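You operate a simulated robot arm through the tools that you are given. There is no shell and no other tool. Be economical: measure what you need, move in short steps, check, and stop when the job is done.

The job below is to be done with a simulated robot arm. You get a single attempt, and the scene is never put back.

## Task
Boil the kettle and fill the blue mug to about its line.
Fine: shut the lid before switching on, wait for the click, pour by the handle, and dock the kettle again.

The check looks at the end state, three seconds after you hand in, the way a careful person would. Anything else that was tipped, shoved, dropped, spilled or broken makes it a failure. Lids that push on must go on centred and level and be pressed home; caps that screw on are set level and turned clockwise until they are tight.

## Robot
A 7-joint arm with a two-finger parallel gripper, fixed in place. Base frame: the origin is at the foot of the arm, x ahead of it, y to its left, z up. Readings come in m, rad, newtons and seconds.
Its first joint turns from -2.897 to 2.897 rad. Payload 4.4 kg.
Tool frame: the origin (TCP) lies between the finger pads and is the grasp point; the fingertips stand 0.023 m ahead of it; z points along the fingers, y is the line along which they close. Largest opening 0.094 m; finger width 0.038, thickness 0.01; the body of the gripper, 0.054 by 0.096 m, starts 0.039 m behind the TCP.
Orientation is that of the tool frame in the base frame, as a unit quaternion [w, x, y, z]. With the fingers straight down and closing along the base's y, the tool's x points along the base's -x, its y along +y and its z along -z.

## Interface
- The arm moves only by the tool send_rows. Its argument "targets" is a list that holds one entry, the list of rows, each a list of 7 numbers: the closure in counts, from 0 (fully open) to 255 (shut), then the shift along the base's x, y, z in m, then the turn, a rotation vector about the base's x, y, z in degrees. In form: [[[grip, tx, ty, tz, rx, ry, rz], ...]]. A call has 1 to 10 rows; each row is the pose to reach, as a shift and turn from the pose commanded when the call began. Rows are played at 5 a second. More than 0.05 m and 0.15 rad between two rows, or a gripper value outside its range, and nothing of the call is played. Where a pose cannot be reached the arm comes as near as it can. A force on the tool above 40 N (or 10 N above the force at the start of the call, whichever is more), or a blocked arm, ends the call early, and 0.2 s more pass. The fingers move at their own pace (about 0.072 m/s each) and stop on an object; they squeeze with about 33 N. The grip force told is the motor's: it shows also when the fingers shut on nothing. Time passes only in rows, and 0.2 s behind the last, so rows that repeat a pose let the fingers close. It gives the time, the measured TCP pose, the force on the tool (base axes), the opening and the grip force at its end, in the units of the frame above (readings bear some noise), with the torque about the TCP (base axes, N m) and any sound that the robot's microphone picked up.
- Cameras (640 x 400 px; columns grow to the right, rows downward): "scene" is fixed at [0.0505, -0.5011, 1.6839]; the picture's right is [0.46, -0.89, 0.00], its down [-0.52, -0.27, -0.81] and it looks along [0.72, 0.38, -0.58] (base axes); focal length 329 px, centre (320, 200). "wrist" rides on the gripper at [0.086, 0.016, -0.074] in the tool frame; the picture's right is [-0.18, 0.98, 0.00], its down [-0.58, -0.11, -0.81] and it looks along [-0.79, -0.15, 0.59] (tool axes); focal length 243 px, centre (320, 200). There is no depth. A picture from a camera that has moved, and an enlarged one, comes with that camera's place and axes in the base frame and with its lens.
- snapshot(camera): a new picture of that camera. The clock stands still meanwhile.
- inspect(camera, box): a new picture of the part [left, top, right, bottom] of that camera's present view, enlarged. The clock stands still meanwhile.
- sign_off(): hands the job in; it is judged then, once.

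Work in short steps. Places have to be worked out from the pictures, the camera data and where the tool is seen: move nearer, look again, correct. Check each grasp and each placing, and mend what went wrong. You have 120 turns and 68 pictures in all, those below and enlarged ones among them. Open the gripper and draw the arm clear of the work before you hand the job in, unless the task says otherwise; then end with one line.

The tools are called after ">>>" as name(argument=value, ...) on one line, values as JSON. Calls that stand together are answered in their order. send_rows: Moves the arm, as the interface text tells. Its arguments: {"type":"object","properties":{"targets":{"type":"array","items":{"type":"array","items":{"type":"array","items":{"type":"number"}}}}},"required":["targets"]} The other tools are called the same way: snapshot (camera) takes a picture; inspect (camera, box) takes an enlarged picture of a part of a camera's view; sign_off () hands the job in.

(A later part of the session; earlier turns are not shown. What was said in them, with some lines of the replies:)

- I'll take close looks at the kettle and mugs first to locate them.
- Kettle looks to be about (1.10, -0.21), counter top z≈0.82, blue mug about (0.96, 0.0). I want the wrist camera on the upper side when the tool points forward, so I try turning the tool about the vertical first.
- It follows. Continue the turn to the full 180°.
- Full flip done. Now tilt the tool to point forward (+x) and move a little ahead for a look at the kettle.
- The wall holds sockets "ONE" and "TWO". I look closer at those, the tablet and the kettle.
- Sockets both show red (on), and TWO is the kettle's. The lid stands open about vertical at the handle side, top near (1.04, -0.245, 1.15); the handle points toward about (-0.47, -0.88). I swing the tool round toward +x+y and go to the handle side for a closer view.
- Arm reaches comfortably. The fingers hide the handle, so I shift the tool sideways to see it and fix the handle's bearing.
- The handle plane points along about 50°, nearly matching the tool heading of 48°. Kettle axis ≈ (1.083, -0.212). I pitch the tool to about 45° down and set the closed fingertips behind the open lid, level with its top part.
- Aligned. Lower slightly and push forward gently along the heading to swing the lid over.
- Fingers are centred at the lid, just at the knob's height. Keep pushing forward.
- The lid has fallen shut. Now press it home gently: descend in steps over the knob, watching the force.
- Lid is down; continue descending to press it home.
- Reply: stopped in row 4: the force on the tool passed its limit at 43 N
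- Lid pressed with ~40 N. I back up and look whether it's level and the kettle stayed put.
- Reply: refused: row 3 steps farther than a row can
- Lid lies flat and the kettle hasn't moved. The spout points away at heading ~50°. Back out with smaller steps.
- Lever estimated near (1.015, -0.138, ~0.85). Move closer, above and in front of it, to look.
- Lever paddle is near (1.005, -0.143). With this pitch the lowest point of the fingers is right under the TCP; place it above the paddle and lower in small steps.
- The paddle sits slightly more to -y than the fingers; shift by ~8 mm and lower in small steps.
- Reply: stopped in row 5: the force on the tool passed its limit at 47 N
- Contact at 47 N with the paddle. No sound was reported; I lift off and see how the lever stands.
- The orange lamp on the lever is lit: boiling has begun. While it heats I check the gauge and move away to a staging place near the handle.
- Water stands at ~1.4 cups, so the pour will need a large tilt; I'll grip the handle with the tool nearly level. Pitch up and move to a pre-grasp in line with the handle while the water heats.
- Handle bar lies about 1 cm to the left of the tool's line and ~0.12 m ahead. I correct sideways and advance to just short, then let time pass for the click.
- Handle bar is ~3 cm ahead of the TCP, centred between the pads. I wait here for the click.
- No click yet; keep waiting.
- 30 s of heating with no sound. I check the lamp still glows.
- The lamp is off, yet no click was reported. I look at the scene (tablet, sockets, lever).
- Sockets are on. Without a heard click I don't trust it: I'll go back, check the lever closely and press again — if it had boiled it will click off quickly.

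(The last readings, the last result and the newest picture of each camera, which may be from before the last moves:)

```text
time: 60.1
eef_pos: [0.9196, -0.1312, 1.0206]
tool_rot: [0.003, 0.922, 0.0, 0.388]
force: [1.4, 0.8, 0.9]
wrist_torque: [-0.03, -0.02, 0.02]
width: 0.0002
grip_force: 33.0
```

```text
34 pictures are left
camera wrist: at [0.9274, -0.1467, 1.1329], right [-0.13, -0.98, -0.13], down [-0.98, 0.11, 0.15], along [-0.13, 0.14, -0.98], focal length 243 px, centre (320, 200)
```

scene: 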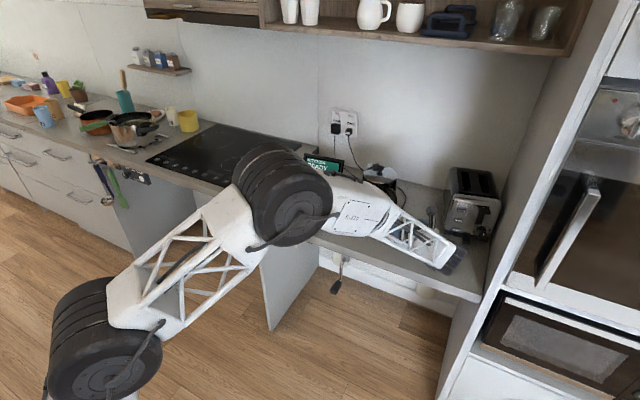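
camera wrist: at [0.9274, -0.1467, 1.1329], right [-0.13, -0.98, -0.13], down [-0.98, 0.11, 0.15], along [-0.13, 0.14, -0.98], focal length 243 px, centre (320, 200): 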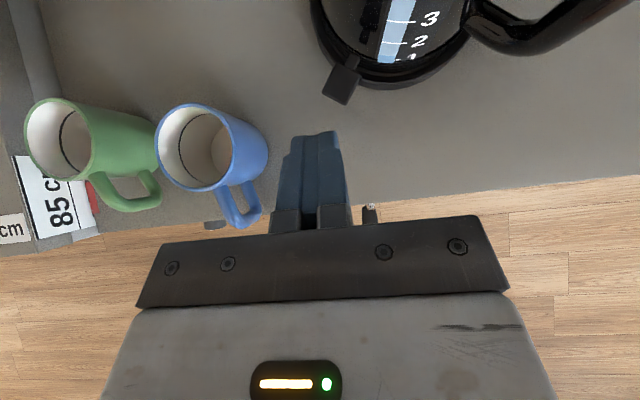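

Lamp definitely off. Press the lever again at the known spot.

>>> send_rows(targets=[[[255, 0.03, -0.007, -0.03, 0, 0, 0], [255, 0.06, -0.014, -0.06, 0, 0, 0], [255, 0.086, -0.02, -0.085, 0, 0, 0], [255, 0.086, -0.02, -0.095, 0, 0, 0], [255, 0.086, -0.02, -0.102, 0, 0, 0], [255, 0.086, -0.02, -0.107, 0, 0, 0], [255, 0.086, -0.02, -0.112, 0, 0, 0]]])

>>> send_rows(targets=[[[255, 0, 0, 0.015, 0, 0, 0], [255, -0.03, 0, 0.04, 0, 0, 0], [255, -0.07, 0.02, 0.06, 0, 0, 0], [255, -0.1, 0.04, 0.08, 0, 0, 0]]])

>>> inspect(camera="wrist", box=[270, 0, 510, 170])

```text
time: 61.8
eef_pos: [1.0076, -0.1518, 0.914]
tool_rot: [0.005, 0.921, 0.0, 0.39]
force: [-3.3, 1.1, 7.8]
wrist_torque: [-0.03, 0.07, 0.0]
width: 0.0003
grip_force: 32.7
stopped in row 7: the force on the tool passed its limit at 42 N (the readings are from after the stop); the commanded pose is now the measured one
```

```text
time: 62.8
eef_pos: [0.907, -0.1119, 0.9929]
tool_rot: [0.005, 0.921, 0.0, 0.388]
force: [-0.5, -0.6, -0.9]
wrist_torque: [0.0, -0.02, -0.01]
width: 0.0
grip_force: 33.4
```

```text
2.35 times, centred on (390, 85) of wrist
camera zoom: at [0.9134, -0.1269, 1.1065], right [-0.13, -0.98, -0.13], down [-0.98, 0.11, 0.15], along [-0.13, 0.14, -0.98], focal length 571 px, centre (155, 471)
```

zoom: 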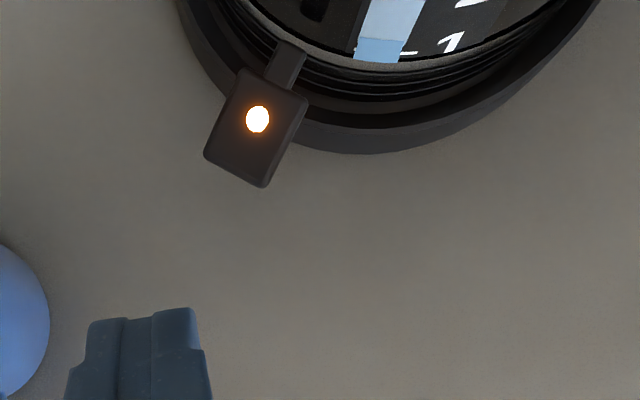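

Lit again. Wait in place, listening, then look.

>>> send_rows(targets=[[[255, 0, 0, 0, 0, 0, 0], [255, 0, 0, 0, 0, 0, 0], [255, 0, 0, 0, 0, 0, 0], [255, 0, 0, 0, 0, 0, 0], [255, 0, 0, 0, 0, 0, 0], [255, 0, 0, 0, 0, 0, 0], [255, 0, 0, 0, 0, 0, 0], [255, 0, 0, 0, 0, 0, 0], [255, 0, 0, 0, 0, 0, 0], [255, 0, 0, 0, 0, 0, 0]]])

>>> send_rows(targets=[[[255, 0, 0, 0, 0, 0, 0], [255, 0, 0, 0, 0, 0, 0], [255, 0, 0, 0, 0, 0, 0], [255, 0, 0, 0, 0, 0, 0], [255, 0, 0, 0, 0, 0, 0], [255, 0, 0, 0, 0, 0, 0], [255, 0, 0, 0, 0, 0, 0], [255, 0, 0, 0, 0, 0, 0], [255, 0, 0, 0, 0, 0, 0], [255, 0, 0, 0, 0, 0, 0]]])

>>> inspect(camera="wrist", box=[270, 0, 510, 170])

```text
time: 65.0
eef_pos: [0.9076, -0.1117, 0.9943]
tool_rot: [0.004, 0.921, 0.001, 0.39]
force: [0.2, -0.8, 0.3]
wrist_torque: [0.02, 0.03, 0.02]
width: 0.0002
grip_force: 32.9
```

```text
time: 67.2
eef_pos: [0.9075, -0.1117, 0.9932]
tool_rot: [0.003, 0.921, 0.001, 0.39]
force: [0.2, -0.6, 0.2]
wrist_torque: [0.03, -0.03, 0.01]
width: 0.0
grip_force: 33.0
```

```text
2.35 times, centred on (390, 85) of wrist
camera zoom: at [0.9139, -0.127, 1.1073], right [-0.13, -0.98, -0.12], down [-0.98, 0.11, 0.14], along [-0.13, 0.14, -0.98], focal length 571 px, centre (155, 471)
```

zoom: 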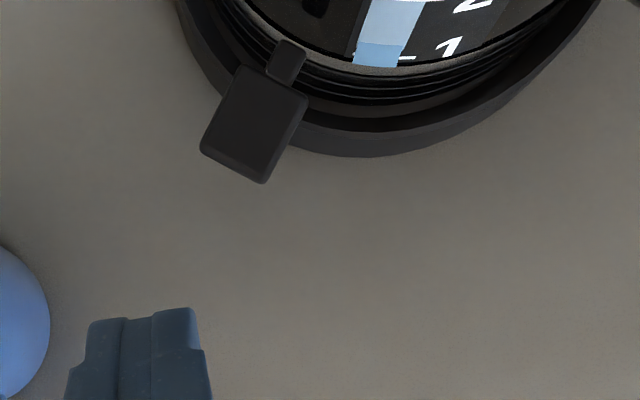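

It tripped off within seconds this time and the lever sprang up: the water was already boiled. Retrace to the handle with the gripper open.

>>> send_rows(targets=[[[255, -0.02, -0.02, 0.04, 0, 0, 0], [255, -0.02, -0.05, 0.08, 0, 0, 7], [255, -0.02, -0.08, 0.11, 0, 0, 14], [255, -0.02, -0.12, 0.13, 0, 0, 21], [128, -0.02, -0.16, 0.14, 0, 0, 28], [0, -0.02, -0.2, 0.14, 0, 0, 35], [0, -0.02, -0.24, 0.14, 0, 0, 42], [0, -0.02, -0.28, 0.14, 0, 0, 48], [0, 0.0, -0.31, 0.14, 0, 0, 48]]])

>>> send_rows(targets=[[[0, 0, 0.01, -0.03, 5.9, -5.3, 0], [0, 0.01, 0.015, -0.06, 11.9, -10.7, 0], [0, 0.015, 0.02, -0.09, 17.8, -16, 0], [0, 0.02, 0.03, -0.12, 23.8, -21.4, 0], [0, 0.028, 0.04, -0.15, 24.5, -22.1, 0], [0, 0.03, 0.053, -0.175, 24.5, -22.1, 0], [0, 0.05, 0.075, -0.185, 24.5, -22.1, 0], [0, 0.07, 0.097, -0.185, 24.5, -22.1, 0], [0, 0.092, 0.124, -0.185, 24.5, -22.1, 0], [0, 0.092, 0.124, -0.185, 24.5, -22.1, 0]]])

>>> snapshot(camera="wrist")

```text
time: 69.2
eef_pos: [0.9059, -0.4214, 1.1329]
tool_rot: [-0.154, 0.841, 0.376, 0.357]
force: [0.1, -0.6, 1.2]
wrist_torque: [-0.04, 0.02, 0.0]
width: 0.0939
grip_force: 0.2
```

```text
time: 71.4
eef_pos: [1.0005, -0.2978, 0.9463]
tool_rot: [-0.255, 0.706, 0.314, 0.582]
force: [0.6, 0.0, -0.3]
wrist_torque: [0.0, 0.0, 0.03]
width: 0.0938
grip_force: 0.0
```

```text
31 pictures are left
camera wrist: at [0.974, -0.349, 1.0455], right [0.7, -0.69, -0.17], down [-0.69, -0.6, -0.41], along [0.18, 0.41, -0.89], focal length 243 px, centre (320, 200)
```

wrist: 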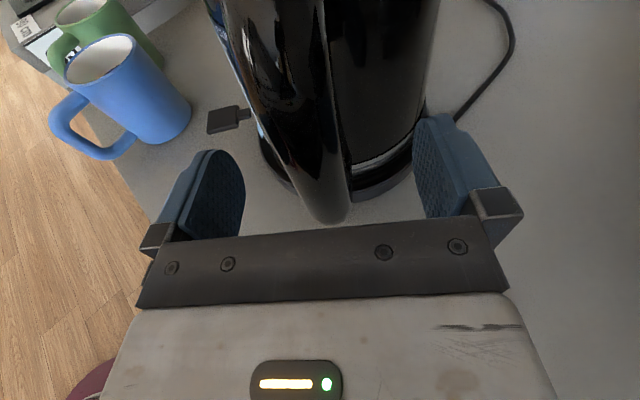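

Advance the last 1.7 cm with a 4 mm shift left, then close on the handle.

>>> send_rows(targets=[[[0, 0.002, 0.009, 0, 0, 0, 0], [0, 0.009, 0.016, 0, 0, 0, 0], [0, 0.009, 0.016, 0, 0, 0, 0], [60, 0.009, 0.016, 0, 0, 0, 0], [120, 0.009, 0.016, 0, 0, 0, 0], [180, 0.009, 0.016, 0, 0, 0, 0], [255, 0.009, 0.016, 0, 0, 0, 0], [255, 0.009, 0.016, 0, 0, 0, 0], [255, 0.009, 0.016, 0, 0, 0, 0]]])

>>> snapshot(camera="wrist")

```text
time: 73.4
eef_pos: [1.0079, -0.2824, 0.9479]
tool_rot: [-0.254, 0.706, 0.314, 0.582]
force: [-1.1, -0.4, 2.8]
wrist_torque: [0.79, 0.71, 0.09]
width: 0.0244
grip_force: 33.3
```

```text
30 pictures are left
camera wrist: at [0.9821, -0.3338, 1.0468], right [0.7, -0.69, -0.17], down [-0.69, -0.6, -0.41], along [0.18, 0.41, -0.89], focal length 243 px, centre (320, 200)
```

wrist: 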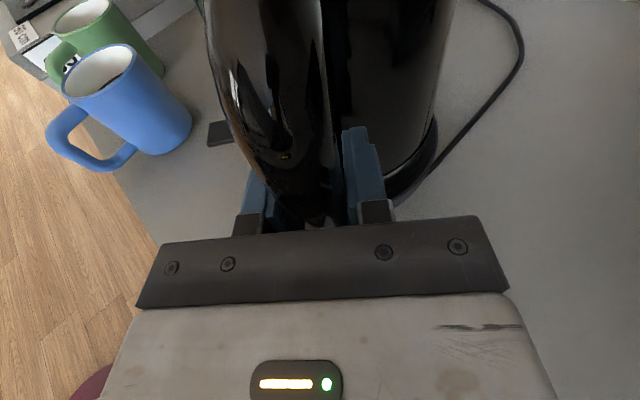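

Handle gripped (24 mm). Docked grasp pose recorded: (1.008, -0.282, 0.948). Lift straight up slowly.

>>> send_rows(targets=[[[255, 0, 0, 0.005, 0, 0, 0], [255, 0, 0, 0.01, 0, 0, 0], [255, 0, 0, 0.02, 0, 0, 0], [255, 0, 0, 0.03, 0, 0, 0], [255, 0, 0, 0.045, 0, 0, 0], [255, 0, 0, 0.06, 0, 0, 0], [255, 0, 0, 0.06, 0, 0, 0]]])

>>> inspect(camera="scene", box=[300, 110, 460, 240])

>>> snapshot(camera="wrist")

```text
time: 75.0
eef_pos: [1.0094, -0.2824, 1.0076]
tool_rot: [-0.254, 0.706, 0.314, 0.582]
force: [-1.7, -0.4, -9.1]
wrist_torque: [-0.42, 0.54, 0.04]
width: 0.0245
grip_force: 33.6
```

```text
3.08 times, centred on (380, 175) of scene
camera zoom: at [0.0505, -0.5011, 1.6839], right [0.46, -0.89, 0.0], down [-0.52, -0.27, -0.81], along [0.72, 0.38, -0.58], focal length 1012 px, centre (135, 277)
```

zoom: 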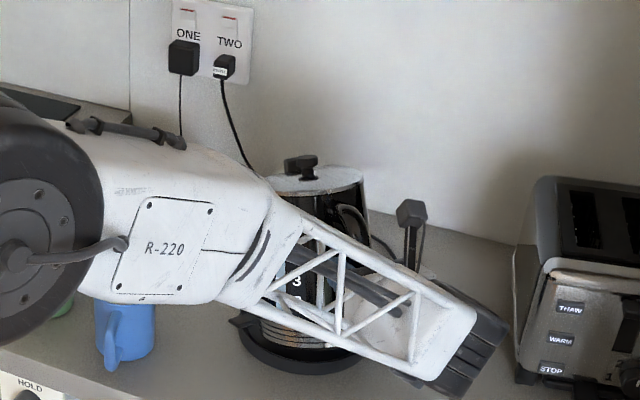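

```text
28 pictures are left
camera wrist: at [0.9821, -0.3344, 1.1072], right [0.7, -0.69, -0.17], down [-0.69, -0.6, -0.41], along [0.18, 0.41, -0.89], focal length 243 px, centre (320, 200)
```

wrist: 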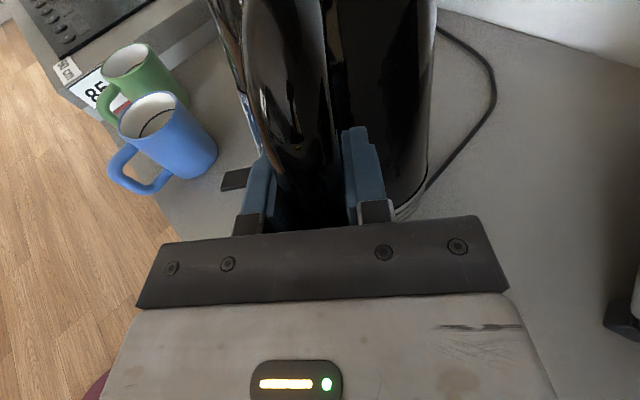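

Lifted level, ~0.93 kg, no slip. Blue mug centre ≈ (0.959, -0.003), rim ≈ 0.915. Plan: raise to z≈1.16, turn to heading ~105° so the scene camera can see the mug, spout above it.

>>> send_rows(targets=[[[255, 0, 0, 0.03, 0, 0, 0], [255, 0, 0, 0.06, 0, 0, 0], [255, 0, 0, 0.09, 0, 0, 0], [255, 0, 0, 0.12, 0, 0, 0], [255, 0, 0, 0.15, 0, 0, 0], [255, 0, 0.01, 0.155, 0, 0, 7], [255, 0, 0.02, 0.155, 0, 0, 14], [255, 0, 0.03, 0.155, 0, 0, 21], [255, 0, 0.04, 0.155, 0, 0, 28]]])

>>> send_rows(targets=[[[255, 0, 0.01, 0, 0, 0, 7], [255, 0.001, 0.02, 0, 0, 0, 14], [255, 0.002, 0.03, 0, 0, 0, 21], [255, 0.003, 0.035, 0, 0, 0, 28], [255, 0.003, 0.035, 0, 0, 0, 28]]])

>>> snapshot(camera="scene")

>>> snapshot(camera="wrist")

```text
time: 77.0
eef_pos: [1.0078, -0.2417, 1.1629]
tool_rot: [-0.388, 0.609, 0.475, 0.503]
force: [0.1, 0.4, -12.7]
wrist_torque: [-0.73, 0.2, 0.03]
width: 0.025
grip_force: 32.7
```

```text
time: 78.2
eef_pos: [1.0043, -0.2042, 1.1589]
tool_rot: [-0.497, 0.475, 0.61, 0.395]
force: [0.5, -0.6, -7.6]
wrist_torque: [-0.7, -0.19, -0.01]
width: 0.025
grip_force: 33.5
out of reach, approached as far as the arm can: row 4, 5
```

```text
27 pictures are left
```

scene: 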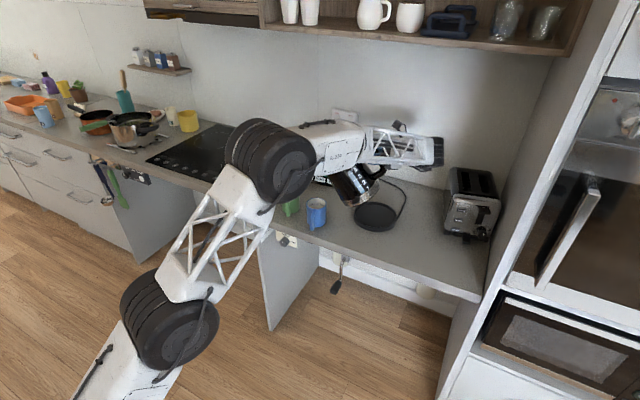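

```text
26 pictures are left
camera wrist: at [1.0322, -0.2544, 1.2581], right [0.96, 0.2, -0.17], down [0.11, -0.9, -0.41], along [-0.24, 0.38, -0.89], focal length 243 px, centre (320, 200)
```

wrist: 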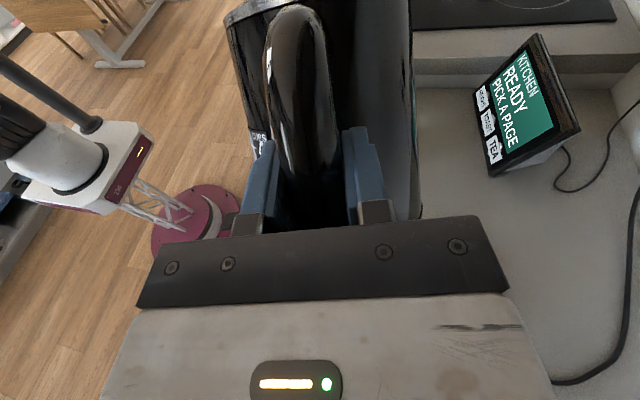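

The kettle appears to have sagged nose-down in the grip. Look closely.

>>> inspect(camera="scene", box=[290, 130, 450, 240])

```text
3.64 times, centred on (370, 185) of scene
camera zoom: at [0.0505, -0.5011, 1.6839], right [0.46, -0.89, 0.0], down [-0.52, -0.27, -0.81], along [0.72, 0.38, -0.58], focal length 1196 px, centre (138, 254)
```

zoom: 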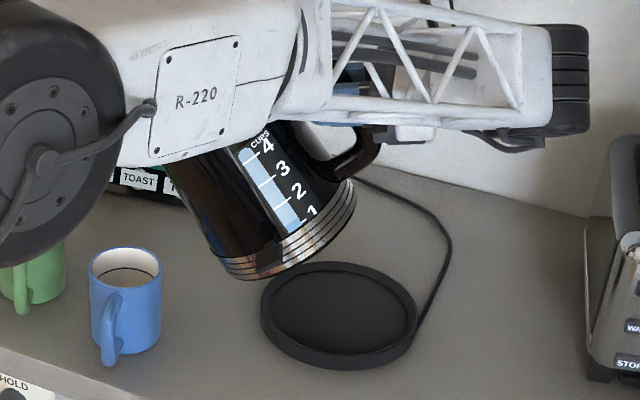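

The kettle has rotated ~35° nose-down about the grip (nothing spilled, spout is over the mug). That tilt helps the pour; I'll continue slowly with tool pitch, keeping the spout above the mug, and re-level at docking.

>>> send_rows(targets=[[[255, -0.001, 0.004, 0, -3, -0.7, 0], [255, -0.002, 0.009, 0, -6, -1.5, 0], [255, -0.003, 0.014, -0.002, -9, -2.2, 0], [255, -0.004, 0.02, -0.004, -12, -3, 0], [255, -0.005, 0.026, -0.006, -15, -3.7, 0], [255, -0.005, 0.03, -0.008, -18, -4.5, 0], [255, -0.005, 0.03, -0.008, -18, -4.5, 0]]])

>>> inspect(camera="scene", box=[290, 130, 450, 240])

>>> snapshot(camera="wrist")

```text
time: 79.8
eef_pos: [0.9999, -0.1748, 1.1485]
tool_rot: [-0.393, 0.532, 0.682, 0.312]
force: [-0.1, 0.4, -11.6]
wrist_torque: [-0.28, -0.04, 0.03]
width: 0.0247
grip_force: 32.9
```

```text
3.64 times, centred on (370, 185) of scene
camera zoom: at [0.0505, -0.5011, 1.6839], right [0.46, -0.89, 0.0], down [-0.52, -0.27, -0.81], along [0.72, 0.38, -0.58], focal length 1196 px, centre (138, 254)
```

zoom: 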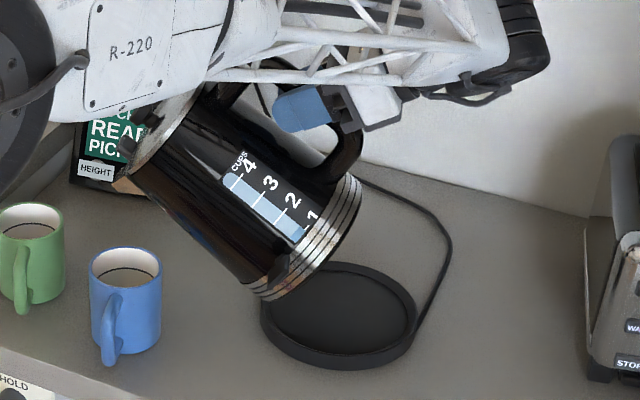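

```text
23 pictures are left
camera wrist: at [1.0201, -0.1911, 1.2597], right [0.98, 0.15, -0.15], down [0.13, -0.99, -0.11], along [-0.17, 0.08, -0.98], focal length 243 px, centre (320, 200)
```

wrist: 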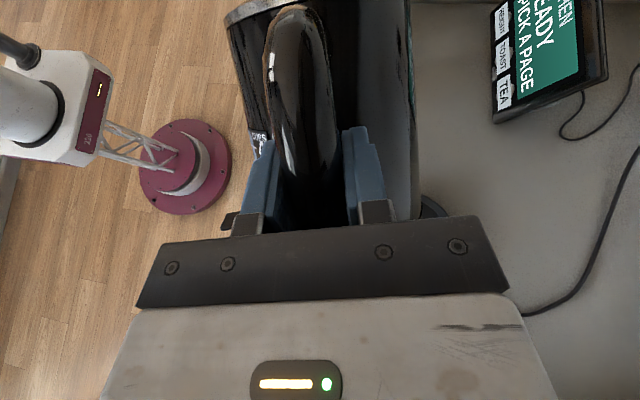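

No further slip; spout tip is right above the mug. Tilt another 12° slowly, lowering the tip to ~6 cm above the rim.

>>> send_rows(targets=[[[255, -0.001, 0.005, -0.003, -3, -0.7, 0], [255, -0.003, 0.01, -0.006, -6, -1.5, 0], [255, -0.004, 0.016, -0.009, -9, -2.2, 0], [255, -0.006, 0.023, -0.012, -11.7, -2.9, 0], [255, -0.006, 0.023, -0.012, -11.7, -2.9, 0]]])

>>> inspect(camera="scene", box=[290, 150, 410, 240])

```text
time: 81.0
eef_pos: [0.9936, -0.1508, 1.1364]
tool_rot: [-0.319, 0.562, 0.72, 0.254]
force: [0.7, 0.6, -12.2]
wrist_torque: [-0.03, 0.01, 0.01]
width: 0.0248
grip_force: 32.4
```

```text
4.44 times, centred on (350, 195) of scene
camera zoom: at [0.0505, -0.5011, 1.6839], right [0.46, -0.89, 0.0], down [-0.52, -0.27, -0.81], along [0.72, 0.38, -0.58], focal length 1461 px, centre (187, 222)
```

zoom: 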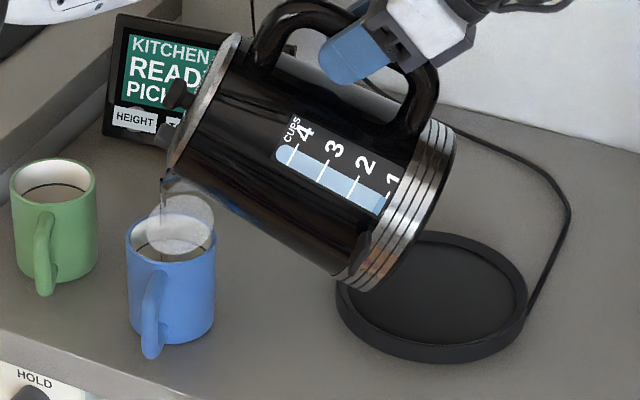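

It's pouring into the mug already. Shift back 6 mm to centre the stream, hold briefly, and look.

>>> send_rows(targets=[[[255, 0.001, -0.006, 0, 0, 0, 0], [255, 0.001, -0.006, 0, 0, 0, 0], [255, 0.001, -0.006, 0, 0, 0, 0]]])

>>> inspect(camera="scene", box=[300, 170, 360, 240])

```text
time: 81.8
eef_pos: [0.9946, -0.1563, 1.1361]
tool_rot: [-0.32, 0.561, 0.72, 0.254]
force: [-0.2, -1.3, -11.6]
wrist_torque: [-0.02, 0.01, 0.02]
width: 0.025
grip_force: 33.1
```

```text
5.71 times, centred on (330, 205) of scene
camera zoom: at [0.0505, -0.5011, 1.6839], right [0.46, -0.89, 0.0], down [-0.52, -0.27, -0.81], along [0.72, 0.38, -0.58], focal length 1879 px, centre (263, 171)
```

zoom: 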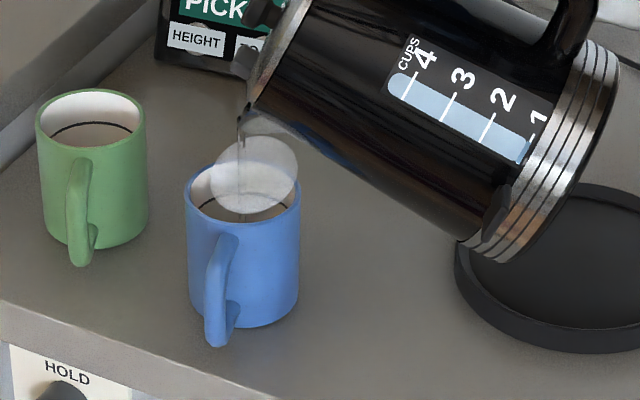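

Stream is centred. Hold a second and check again.

>>> send_rows(targets=[[[255, 0, 0, 0, 0, 0, 0], [255, 0, 0, 0, 0, 0, 0], [255, 0, 0, 0, 0, 0, 0], [255, 0, 0, 0, 0, 0, 0], [255, 0, 0, 0, 0, 0, 0]]])

>>> inspect(camera="scene", box=[300, 170, 360, 240])

```text
time: 83.0
eef_pos: [0.9954, -0.1566, 1.1359]
tool_rot: [-0.319, 0.561, 0.72, 0.255]
force: [-0.7, -0.3, -10.3]
wrist_torque: [-0.02, 0.03, 0.0]
width: 0.0249
grip_force: 32.3
```

```text
5.71 times, centred on (330, 205) of scene
camera zoom: at [0.0505, -0.5011, 1.6839], right [0.46, -0.89, 0.0], down [-0.52, -0.27, -0.81], along [0.72, 0.38, -0.58], focal length 1879 px, centre (263, 171)
```

zoom: 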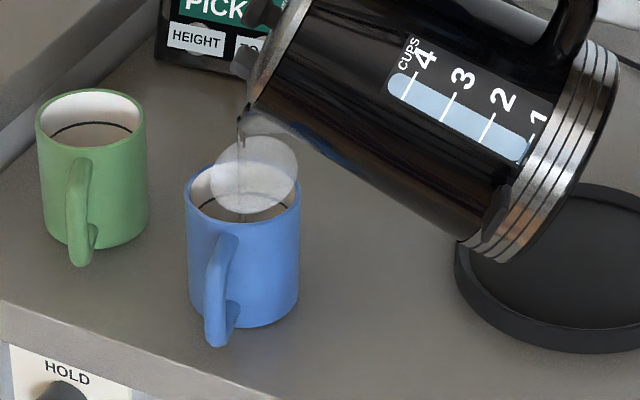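

Weight has dropped ~1.5–2 N. Zoom into the mug before going further.

>>> inspect(camera="scene", box=[315, 190, 340, 215])

```text
16.00 times, centred on (328, 202) of scene
camera zoom: at [0.0505, -0.5011, 1.6839], right [0.46, -0.89, 0.0], down [-0.52, -0.27, -0.81], along [0.72, 0.38, -0.58], focal length 5261 px, centre (200, 160)
```

zoom: 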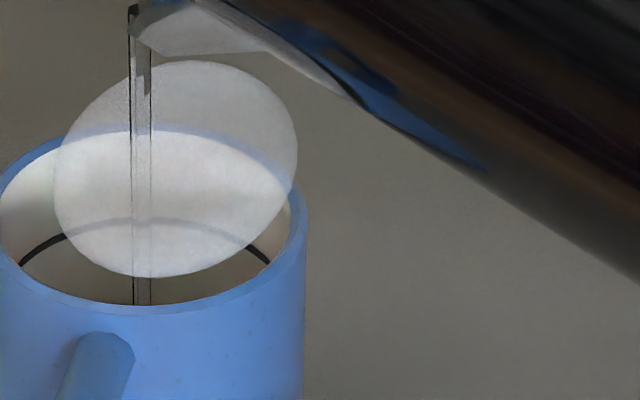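

Water is still below the visible part of the inside wall (over ~2 cm under the line). Continue holding about a second.

>>> send_rows(targets=[[[255, 0, 0, 0, 0, 0, 0], [255, 0, 0, 0, 0, 0, 0], [255, 0, 0, 0, 0, 0, 0], [255, 0, 0, 0, 0, 0, 0]]])

>>> inspect(camera="scene", box=[315, 190, 340, 215])

```text
time: 84.0
eef_pos: [0.9948, -0.1571, 1.1367]
tool_rot: [-0.319, 0.561, 0.72, 0.254]
force: [0.2, 0.8, -10.9]
wrist_torque: [-0.04, -0.03, 0.03]
width: 0.0249
grip_force: 33.2
```

```text
16.00 times, centred on (328, 202) of scene
camera zoom: at [0.0505, -0.5011, 1.6839], right [0.46, -0.89, 0.0], down [-0.52, -0.27, -0.81], along [0.72, 0.38, -0.58], focal length 5261 px, centre (200, 160)
```

zoom: 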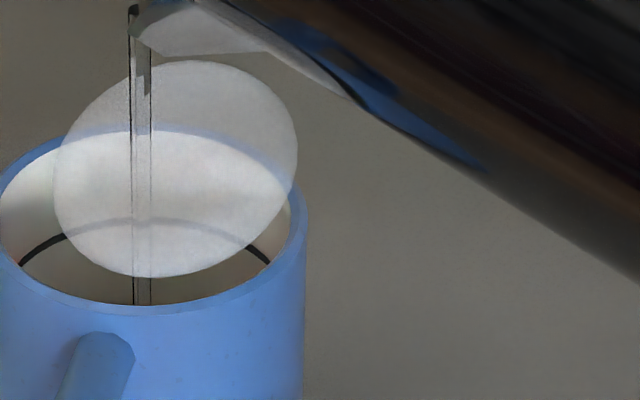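

No visible change; the flow is slow. Hold ~1.6 s more.

>>> send_rows(targets=[[[255, 0, 0, 0, 0, 0, 0], [255, 0, 0, 0, 0, 0, 0], [255, 0, 0, 0, 0, 0, 0], [255, 0, 0, 0, 0, 0, 0], [255, 0, 0, 0, 0, 0, 0], [255, 0, 0, 0, 0, 0, 0], [255, 0, 0, 0, 0, 0, 0]]])

>>> inspect(camera="scene", box=[310, 180, 370, 220])

```text
time: 85.6
eef_pos: [0.9944, -0.1578, 1.1356]
tool_rot: [-0.319, 0.562, 0.72, 0.255]
force: [0.4, 0.4, -10.3]
wrist_torque: [-0.04, 0.0, 0.0]
width: 0.0249
grip_force: 33.6
```

```text
10.00 times, centred on (340, 200) of scene
camera zoom: at [0.0505, -0.5011, 1.6839], right [0.46, -0.89, 0.0], down [-0.52, -0.27, -0.81], along [0.72, 0.38, -0.58], focal length 3288 px, centre (120, 200)
```

zoom: 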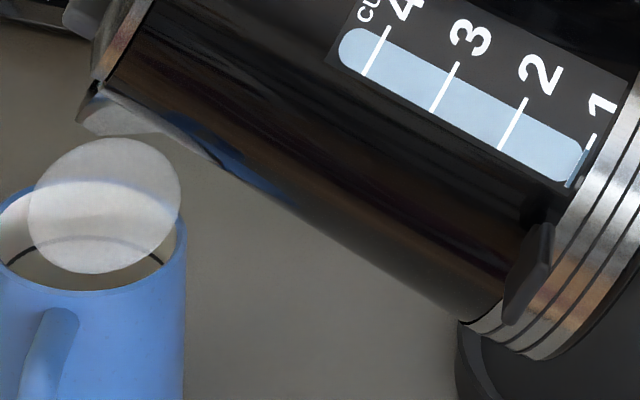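

The stream stopped at this tilt; the level isn't up yet. Tilt 4° more, keeping the spout in place, and hold.

>>> send_rows(targets=[[[255, -0.001, 0.004, 0.003, -1.9, -0.5, 0], [255, -0.002, 0.01, 0.006, -3.9, -1, 0], [255, -0.002, 0.01, 0.006, -3.9, -1, 0], [255, -0.002, 0.01, 0.006, -3.9, -1, 0], [255, -0.002, 0.01, 0.006, -3.9, -1, 0], [255, -0.002, 0.01, 0.006, -3.9, -1, 0], [255, -0.002, 0.01, 0.006, -3.9, -1, 0]]])

>>> inspect(camera="scene", box=[310, 180, 350, 220])

```text
time: 87.2
eef_pos: [0.993, -0.1474, 1.1414]
tool_rot: [-0.293, 0.57, 0.731, 0.235]
force: [-1.0, 0.0, -9.7]
wrist_torque: [0.03, 0.02, 0.03]
width: 0.0248
grip_force: 32.9
```

```text
10.00 times, centred on (330, 200) of scene
camera zoom: at [0.0505, -0.5011, 1.6839], right [0.46, -0.89, 0.0], down [-0.52, -0.27, -0.81], along [0.72, 0.38, -0.58], focal length 3288 px, centre (220, 200)
```

zoom: 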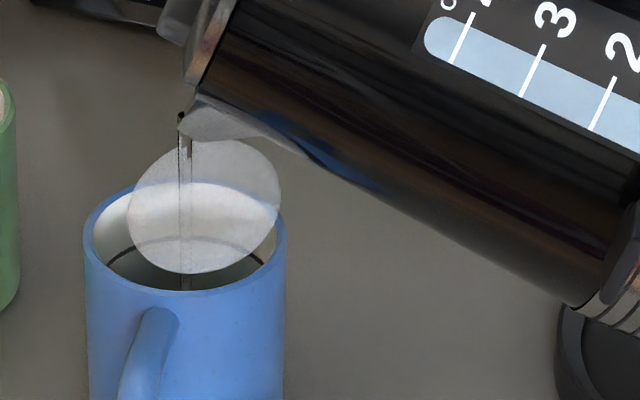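

The region under the line looks darker now; zoom in on it.

>>> inspect(camera="scene", box=[317, 195, 333, 211])

```text
16.00 times, centred on (325, 203) of scene
camera zoom: at [0.0505, -0.5011, 1.6839], right [0.46, -0.89, 0.0], down [-0.52, -0.27, -0.81], along [0.72, 0.38, -0.58], focal length 5261 px, centre (240, 152)
```

zoom: 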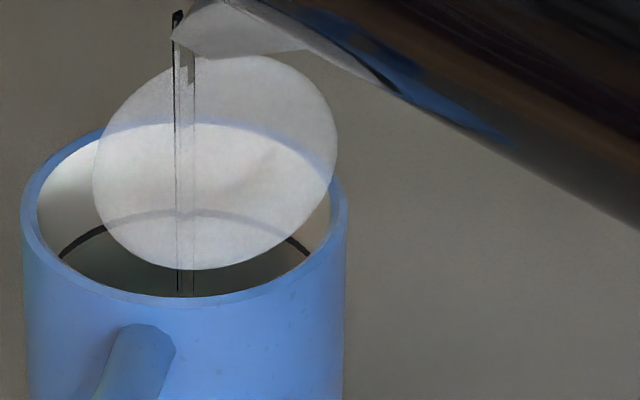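

The water surface is now just beneath the line and ~0.23 kg has left the kettle. Tilt back now to stop the flow, keeping the spout over the mug.

>>> send_rows(targets=[[[255, 0.004, -0.016, -0.008, 7.5, 1.9, 0], [255, 0.007, -0.028, -0.01, 14, 3.5, 0], [255, 0.007, -0.028, -0.01, 14, 3.5, 0], [255, 0.007, -0.028, -0.01, 14, 3.5, 0]]])

>>> inspect(camera="scene", box=[317, 195, 333, 211])

```text
time: 88.2
eef_pos: [0.9999, -0.176, 1.1319]
tool_rot: [-0.385, 0.535, 0.688, 0.304]
force: [-0.7, 0.1, -10.1]
wrist_torque: [-0.23, -0.03, 0.0]
width: 0.0248
grip_force: 32.6
```

```text
16.00 times, centred on (325, 203) of scene
camera zoom: at [0.0505, -0.5011, 1.6839], right [0.46, -0.89, 0.0], down [-0.52, -0.27, -0.81], along [0.72, 0.38, -0.58], focal length 5261 px, centre (240, 152)
```

zoom: 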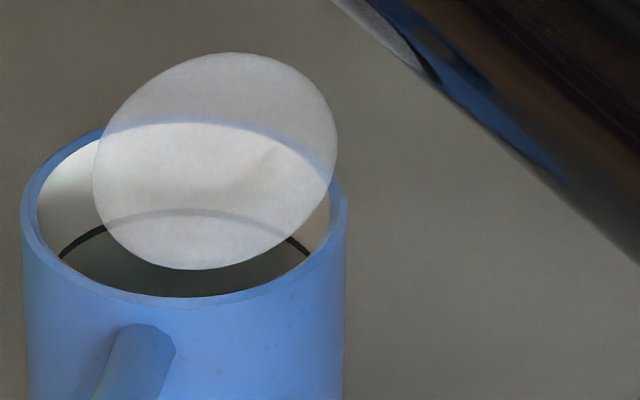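

The water sits right at the line, and the flow has stopped. Now bring the kettle back: pitch up part-way, then yaw back to the dock heading.

>>> send_rows(targets=[[[255, 0.002, -0.006, 0.008, 3.6, 0.9, 0], [255, 0.003, -0.012, 0.016, 7.2, 1.8, 0], [255, 0.004, -0.018, 0.024, 10.9, 2.7, 0], [255, 0.004, -0.024, 0.032, 14.5, 3.6, 0]]])

>>> send_rows(targets=[[[255, 0.004, -0.005, 0.004, 0, 0, -6], [255, 0.009, -0.01, 0.004, 0, 0, -12], [255, 0.014, -0.015, 0.004, 0, 0, -18], [255, 0.019, -0.02, 0.004, 0, 0, -24], [255, 0.024, -0.025, 0.004, 0, 0, -30], [255, 0.029, -0.03, 0.004, 0, 0, -36], [255, 0.034, -0.035, 0.004, 0, 0, -42], [255, 0.039, -0.04, 0.004, 0, 0, -49], [255, 0.041, -0.042, 0.004, 0, 0, -56], [255, 0.041, -0.042, 0.004, 0, 0, -56]]])

>>> snapshot(camera="scene")

```text
time: 89.2
eef_pos: [1.0044, -0.1986, 1.1649]
tool_rot: [-0.469, 0.493, 0.631, 0.372]
force: [0.6, 0.2, -9.9]
wrist_torque: [-0.48, -0.13, -0.01]
width: 0.0248
grip_force: 33.0
```

```text
time: 91.4
eef_pos: [1.043, -0.2414, 1.1676]
tool_rot: [-0.24, 0.732, 0.326, 0.548]
force: [0.6, 0.2, -9.3]
wrist_torque: [-0.4, 0.34, -0.03]
width: 0.0248
grip_force: 32.7
```

```text
13 pictures are left
```

scene: 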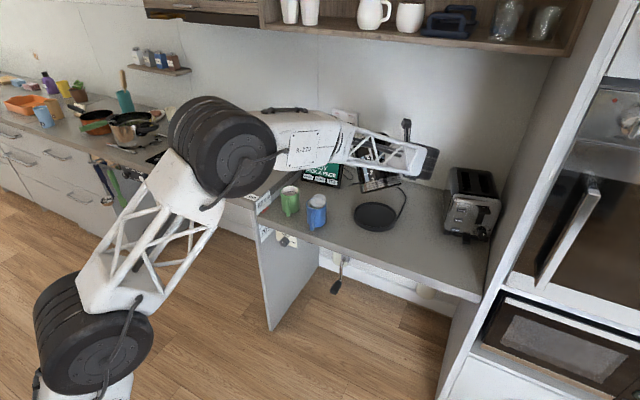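

Base dish at ≈(1.079, -0.214), unmoved. Level the tool and lower to just above the dish, then check tilt.

>>> send_rows(targets=[[[255, 0, 0, -0.005, 2.5, -2.2, 0], [255, 0, 0, -0.01, 4.9, -4.4, 0], [255, 0, 0, -0.02, 7.4, -6.6, 0], [255, 0, 0, -0.03, 9.8, -8.8, 0], [255, 0.001, 0, -0.04, 12.3, -11, 0], [255, 0.002, 0, -0.055, 12.3, -11, 0], [255, 0.002, 0, -0.07, 12.3, -11, 0], [255, 0.002, 0, -0.085, 12.3, -11, 0], [255, 0.002, 0, -0.1, 12.3, -11, 0], [255, 0.002, 0, -0.1, 12.3, -11, 0]]])

>>> inspect(camera="scene", box=[320, 130, 440, 240])

>>> snapshot(camera="wrist")

```text
time: 93.6
eef_pos: [1.0469, -0.2415, 1.0677]
tool_rot: [-0.284, 0.646, 0.287, 0.648]
force: [0.6, -0.7, -10.5]
wrist_torque: [-0.57, 0.53, 0.02]
width: 0.0248
grip_force: 33.0
```

```text
3.64 times, centred on (380, 185) of scene
camera zoom: at [0.0505, -0.5011, 1.6839], right [0.46, -0.89, 0.0], down [-0.52, -0.27, -0.81], along [0.72, 0.38, -0.58], focal length 1196 px, centre (102, 254)
```

zoom: 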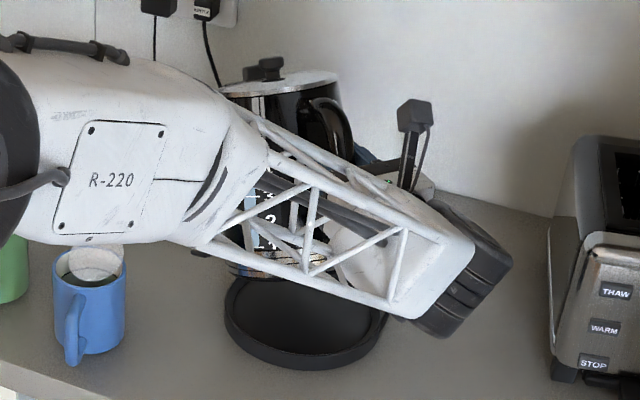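

```text
11 pictures are left
camera wrist: at [1.0076, -0.3067, 1.1542], right [0.73, -0.66, -0.18], down [-0.62, -0.52, -0.58], along [0.29, 0.54, -0.79], focal length 243 px, centre (320, 200)
```

wrist: 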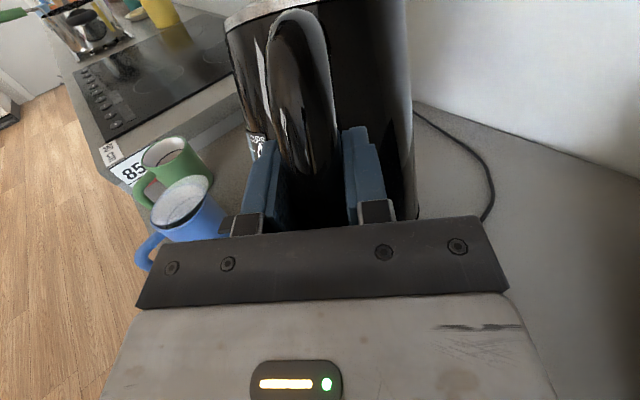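

No further slip. Lower to the expected first touch of the kettle's front bottom edge in the dish, watching force.

>>> send_rows(targets=[[[255, 0, 0, -0.012, 0, 0, 0], [255, 0, 0, -0.024, 0, 0, 0], [255, 0, 0, -0.034, 0, 0, 0], [255, 0, 0, -0.042, 0, 0, 0], [255, 0, 0, -0.048, 0, 0, 0], [255, 0, 0, -0.048, 0, 0, 0]]])

```text
time: 95.0
eef_pos: [1.0471, -0.243, 1.0218]
tool_rot: [-0.284, 0.645, 0.288, 0.648]
force: [-11.7, -11.7, 20.0]
wrist_torque: [0.21, -0.31, -0.02]
width: 0.0249
grip_force: 32.8
```

Contact came early with a backward push: the front edge is on the dish's front rim. Ease up and back 1 cm and look.

>>> send_rows(targets=[[[255, 0, 0, 0.008, 0, 0, 0], [255, -0.008, -0.009, 0.012, 0, 0, 0], [255, -0.008, -0.009, 0.012, 0, 0, 0]]])

>>> inspect(camera="scene", box=[340, 150, 420, 240])

```text
time: 95.8
eef_pos: [1.0399, -0.2498, 1.0312]
tool_rot: [-0.284, 0.646, 0.286, 0.648]
force: [0.0, -0.3, -10.0]
wrist_torque: [-0.59, 0.55, -0.03]
width: 0.0248
grip_force: 33.4
```

```text
4.44 times, centred on (380, 195) of scene
camera zoom: at [0.0505, -0.5011, 1.6839], right [0.46, -0.89, 0.0], down [-0.52, -0.27, -0.81], along [0.72, 0.38, -0.58], focal length 1461 px, centre (53, 222)
```

zoom: 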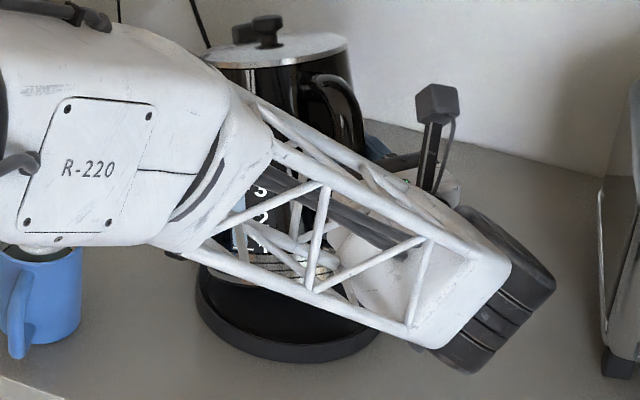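

I'll take out more of the tilt with tool pitch (10° upward; the hand still clears the counter), back off a bit more, then touch down again.

>>> send_rows(targets=[[[255, 0, 0, 0.01, 2.5, -2.2, 0], [255, -0.003, -0.003, 0.01, 4.9, -4.5, 0], [255, -0.006, -0.007, 0.01, 7.4, -6.7, 0], [255, -0.01, -0.011, 0.0, 7.4, -6.7, 0], [255, -0.01, -0.011, -0.01, 7.4, -6.7, 0], [255, -0.01, -0.011, -0.017, 7.4, -6.7, 0], [255, -0.01, -0.011, -0.022, 7.4, -6.7, 0], [255, -0.01, -0.011, -0.027, 7.4, -6.7, 0]]])

```text
time: 97.6
eef_pos: [1.029, -0.2616, 1.0046]
tool_rot: [-0.309, 0.587, 0.261, 0.701]
force: [-0.1, 0.1, -10.3]
wrist_torque: [-0.67, 0.59, 0.01]
width: 0.0249
grip_force: 33.4
```

No contact yet. Continue down in 4 mm steps.

>>> send_rows(targets=[[[255, 0, 0, -0.004, 0, 0, 0], [255, 0, 0, -0.008, 0, 0, 0], [255, 0, 0, -0.012, 0, 0, 0], [255, 0, 0, -0.015, 0, 0, 0]]])

```text
time: 98.6
eef_pos: [1.0299, -0.2618, 0.9911]
tool_rot: [-0.308, 0.587, 0.261, 0.702]
force: [-6.3, -7.3, 8.8]
wrist_torque: [0.61, -0.59, -0.03]
width: 0.0247
grip_force: 32.9
```

Front edge has touched in the dish and a righting torque shows. Follow the righting arc: down and slightly back.

>>> send_rows(targets=[[[255, -0.004, -0.004, -0.003, 0, 0, 0], [255, -0.007, -0.007, -0.007, 0, 0, 0], [255, -0.009, -0.01, -0.011, 0, 0, 0], [255, -0.011, -0.012, -0.015, 0, 0, 0]]])

```text
time: 99.6
eef_pos: [1.0178, -0.2725, 0.9742]
tool_rot: [-0.308, 0.588, 0.261, 0.701]
force: [2.8, 2.8, -1.0]
wrist_torque: [0.87, -0.68, -0.02]
width: 0.0249
grip_force: 33.4
```

Righting is under way (torque 1.1 N·m, mild forces). Continue along the arc.

>>> send_rows(targets=[[[255, -0.001, -0.001, -0.004, 0, 0, 0], [255, -0.002, -0.003, -0.008, 0, 0, 0], [255, -0.004, -0.004, -0.012, 0, 0, 0], [255, -0.005, -0.006, -0.016, 0, 0, 0]]])

>>> snapshot(camera="wrist")

```text
time: 100.6
eef_pos: [1.0138, -0.2796, 0.9605]
tool_rot: [-0.308, 0.586, 0.262, 0.702]
force: [-0.2, 3.1, 18.7]
wrist_torque: [0.9, 0.07, -0.09]
width: 0.025
grip_force: 32.8
```

```text
9 pictures are left
camera wrist: at [0.9647, -0.3549, 1.033], right [0.75, -0.64, -0.17], down [-0.54, -0.44, -0.71], along [0.38, 0.63, -0.68], focal length 243 px, centre (320, 200)
```

wrist: 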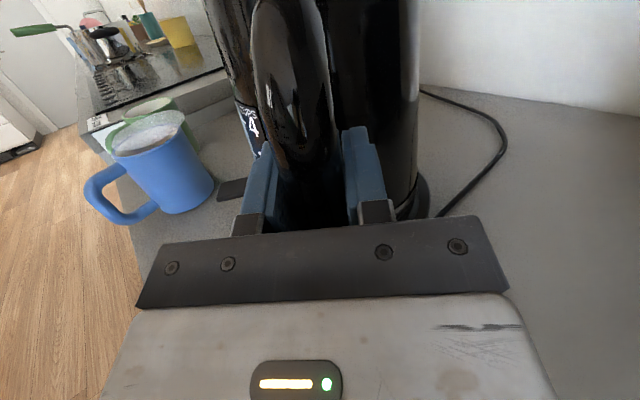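

A roll torque appears too, as if the kettle's left side is riding on the dish rim. Enlarge the wrist view to check.

>>> inspect(camera="wrist", box=[200, 100, 460, 240])

```text
2.46 times, centred on (330, 170) of wrist
camera zoom: at [0.9647, -0.3549, 1.033], right [0.75, -0.64, -0.17], down [-0.54, -0.44, -0.71], along [0.38, 0.63, -0.68], focal length 597 px, centre (295, 274)
```

zoom: 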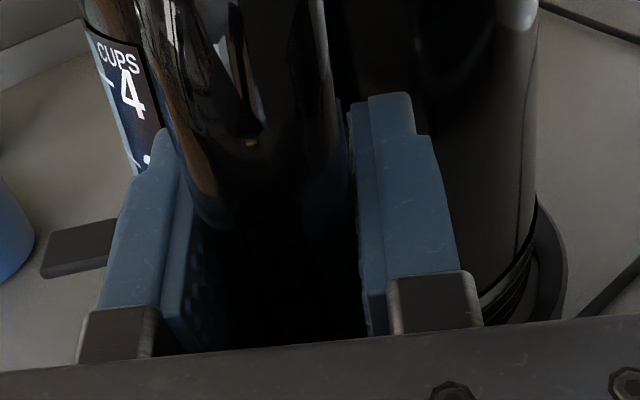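

The dish shows more on the right, agreeing: shift the kettle ~5 mm to the right, then down.

>>> send_rows(targets=[[[255, 0, 0, 0.005, 0, 0, 0], [255, 0.003, -0.004, 0.005, 0, 0, 0], [255, 0.003, -0.004, 0.001, 0, 0, 0], [255, 0.003, -0.004, -0.003, 0, 0, 0], [255, 0.002, -0.005, -0.006, 0, 0, 0]]])

```text
time: 101.8
eef_pos: [1.0155, -0.2846, 0.9565]
tool_rot: [-0.306, 0.587, 0.261, 0.703]
force: [-4.2, -9.9, 29.6]
wrist_torque: [-0.14, 0.17, 0.03]
width: 0.0247
grip_force: 33.2
```

Now strong support near the rear edge. Take a scene close-up to see how it sits.

>>> inspect(camera="scene", box=[330, 150, 420, 240])

```text
4.44 times, centred on (375, 195) of scene
camera zoom: at [0.0505, -0.5011, 1.6839], right [0.46, -0.89, 0.0], down [-0.52, -0.27, -0.81], along [0.72, 0.38, -0.58], focal length 1461 px, centre (76, 222)
```

zoom: 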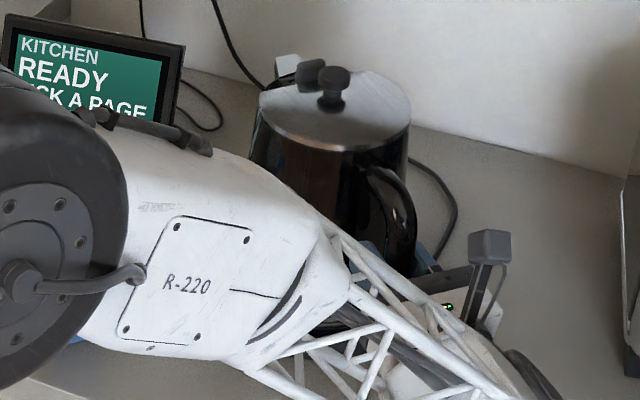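

The kettle seems ~4° nose-up with its rear edge on the dish rim. Lift 4 mm, pitch down 4°, move slightly forward/right, and lower again.

>>> send_rows(targets=[[[255, 0, 0, 0.005, 0, 0, 0], [255, 0.003, 0.002, 0.006, -1.5, 1.3, 0], [255, 0.006, 0.003, 0.006, -3, 2.7, 0], [255, 0.006, 0.003, 0.002, -3, 2.7, 0], [255, 0.006, 0.003, -0.002, -3, 2.7, 0], [255, 0.006, 0.003, -0.005, -3, 2.7, 0]]])

```text
time: 103.2
eef_pos: [1.0202, -0.282, 0.9495]
tool_rot: [-0.298, 0.61, 0.272, 0.682]
force: [-3.8, -8.9, 30.6]
wrist_torque: [-0.03, 0.23, -0.02]
width: 0.0244
grip_force: 33.0
```

Height now equals the docked height (0.949), so it appears seated. Relieve the pressure slightly, then open the gripper and look.

>>> send_rows(targets=[[[255, 0, 0, 0.002, 0, 0, 0], [255, 0, 0, 0.003, 0, 0, 0]]])

>>> send_rows(targets=[[[220, 0, 0, 0, 0, 0, 0], [190, 0, 0, 0, 0, 0, 0], [150, 0, 0, 0, 0, 0, 0], [100, 0, 0, 0, 0, 0, 0], [0, 0, 0, 0, 0, 0, 0], [0, 0, 0, 0, 0, 0, 0]]])

>>> snapshot(camera="wrist")

```text
time: 103.8
eef_pos: [1.0208, -0.2805, 0.95]
tool_rot: [-0.299, 0.612, 0.271, 0.68]
force: [3.1, -7.4, 11.7]
wrist_torque: [-0.57, -0.03, -0.22]
width: 0.0245
grip_force: 33.3
```

```text
time: 105.2
eef_pos: [1.0208, -0.2817, 0.9511]
tool_rot: [-0.298, 0.612, 0.271, 0.681]
force: [0.7, 0.3, 0.6]
wrist_torque: [0.0, -0.02, -0.01]
width: 0.0939
grip_force: 0.0
```

```text
6 pictures are left
camera wrist: at [0.9761, -0.353, 1.0292], right [0.74, -0.65, -0.18], down [-0.58, -0.48, -0.66], along [0.35, 0.59, -0.73], focal length 243 px, centre (320, 200)
```

wrist: 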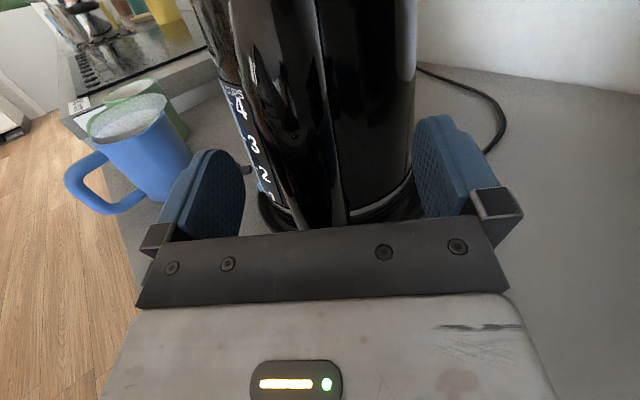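

Released and standing upright. Back straight out, then rise and retreat for a clear view.

>>> send_rows(targets=[[[0, -0.015, -0.017, 0, 0, 0, 0], [0, -0.035, -0.039, 0.005, 0, 0, 0], [0, -0.06, -0.065, 0.015, 0, 0, 0], [0, -0.085, -0.085, 0.035, 0, 0, 0], [0, -0.11, -0.09, 0.065, 0, 0, 0], [0, -0.135, -0.09, 0.1, 0, 0, 0], [0, -0.16, -0.085, 0.135, 0, 0, 0], [0, -0.19, -0.08, 0.17, 0, 0, 0], [0, -0.22, -0.07, 0.205, 0, 0, 0], [0, -0.25, -0.06, 0.24, 0, 0, 0]]])

>>> send_rows(targets=[[[0, -0.03, 0.02, 0.02, 0, 0, -7], [0, -0.06, 0.04, 0.04, 0, 0, -14], [0, -0.09, 0.06, 0.06, 0, 0, -21], [0, -0.12, 0.08, 0.08, 0, 0, -28], [0, -0.15, 0.1, 0.08, 0, 0, -35], [0, -0.17, 0.12, 0.08, 0, 0, -42]]])

>>> inspect(camera="scene", box=[290, 150, 430, 240])

```text
time: 107.4
eef_pos: [0.7703, -0.3412, 1.1896]
tool_rot: [-0.299, 0.612, 0.271, 0.68]
force: [-0.2, -0.4, -0.3]
wrist_torque: [0.01, -0.02, 0.0]
width: 0.0942
grip_force: 0.1
```

```text
time: 108.8
eef_pos: [0.6012, -0.22, 1.2692]
tool_rot: [-0.034, 0.668, 0.033, 0.742]
force: [-0.1, 0.0, 1.3]
wrist_torque: [-0.03, 0.03, 0.02]
width: 0.0939
grip_force: 0.0
```

```text
4.44 times, centred on (360, 195) of scene
camera zoom: at [0.0505, -0.5011, 1.6839], right [0.46, -0.89, 0.0], down [-0.52, -0.27, -0.81], along [0.72, 0.38, -0.58], focal length 1461 px, centre (142, 222)
```

zoom: 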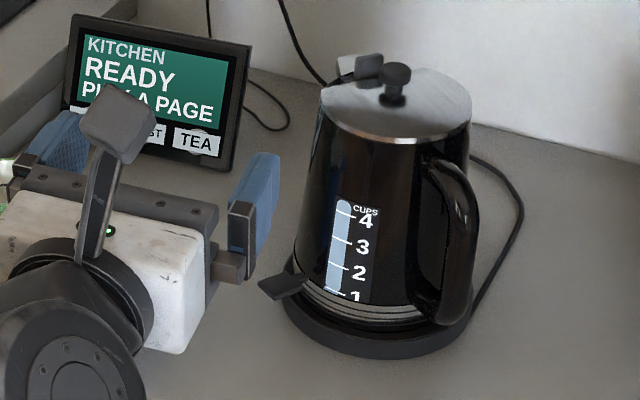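

Kettle stands level and seated in its dock with lid shut. Now check the mug's level with the wrist camera.

>>> send_rows(targets=[[[0, 0.02, 0.025, 0, 0, 0, 0], [0, 0.04, 0.05, 0, 0, 0, 0], [0, 0.06, 0.075, 0, 0, 0, 0], [0, 0.08, 0.1, -0.01, 0, 0, 0], [0, 0.1, 0.125, -0.02, 0, 0, 0], [0, 0.12, 0.15, -0.03, 0, 0, 0], [0, 0.14, 0.17, -0.04, 0, 0, 0], [0, 0.15, 0.18, -0.05, 0, 0, 0]]])

>>> inspect(camera="wrist", box=[240, 90, 440, 215])

```text
time: 110.6
eef_pos: [0.7499, -0.0406, 1.2199]
tool_rot: [-0.034, 0.668, 0.034, 0.743]
force: [0.0, 0.0, -0.4]
wrist_torque: [-0.01, -0.03, -0.02]
width: 0.0943
grip_force: 0.0
```

```text
3.20 times, centred on (340, 152) of wrist
camera zoom: at [0.6685, -0.0645, 1.2989], right [0.12, -0.98, -0.18], down [-0.75, 0.03, -0.66], along [0.65, 0.21, -0.73], focal length 776 px, centre (256, 352)
```

zoom: 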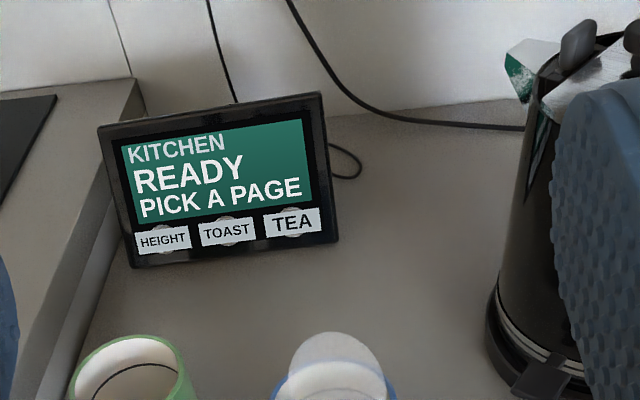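

Mug is just below the crop; back up 7 cm and zoom into it.

>>> send_rows(targets=[[[0, -0.03, 0, 0, 0, 0, 0], [0, -0.06, 0, 0, 0, 0, 0], [0, -0.07, 0, 0.0, 0, 0, 0]]])

>>> inspect(camera="wrist", box=[316, 170, 372, 220])

```text
time: 111.4
eef_pos: [0.6817, -0.0409, 1.2216]
tool_rot: [-0.035, 0.668, 0.035, 0.743]
force: [0.1, -0.1, -0.1]
wrist_torque: [0.01, 0.02, -0.01]
width: 0.0941
grip_force: 0.0
```

```text
8.00 times, centred on (344, 195) of wrist
camera zoom: at [0.5991, -0.0645, 1.2984], right [0.12, -0.98, -0.18], down [-0.75, 0.03, -0.66], along [0.65, 0.21, -0.73], focal length 1941 px, centre (128, 240)
```

zoom: 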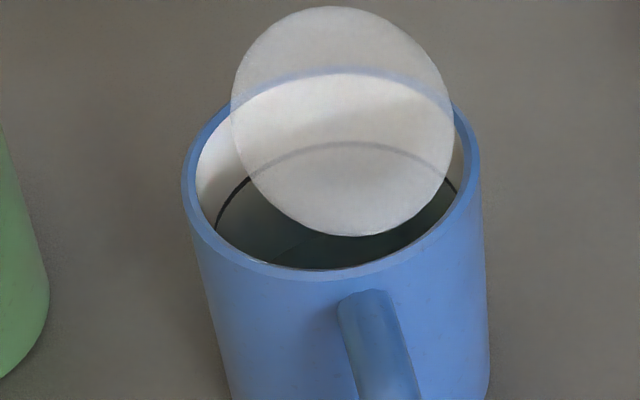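

The dark water surface meets the line all round, the kettle is docked with its lid shut, and the gripper is open and clear of the work. Handing in.

>>> sign_off()

```text
The job is handed in.
```

The kettle was boiled, the blue mug is filled to its line, and the kettle is back on its base with the lid shut. I never heard the click: I took it as boiled because the lamp went out, and when I pressed the lever again it tripped off within about 4 seconds. The kettle also tipped forward in the grip before pouring, though I saw no spill, and its base may have shifted a few millimetres during docking.
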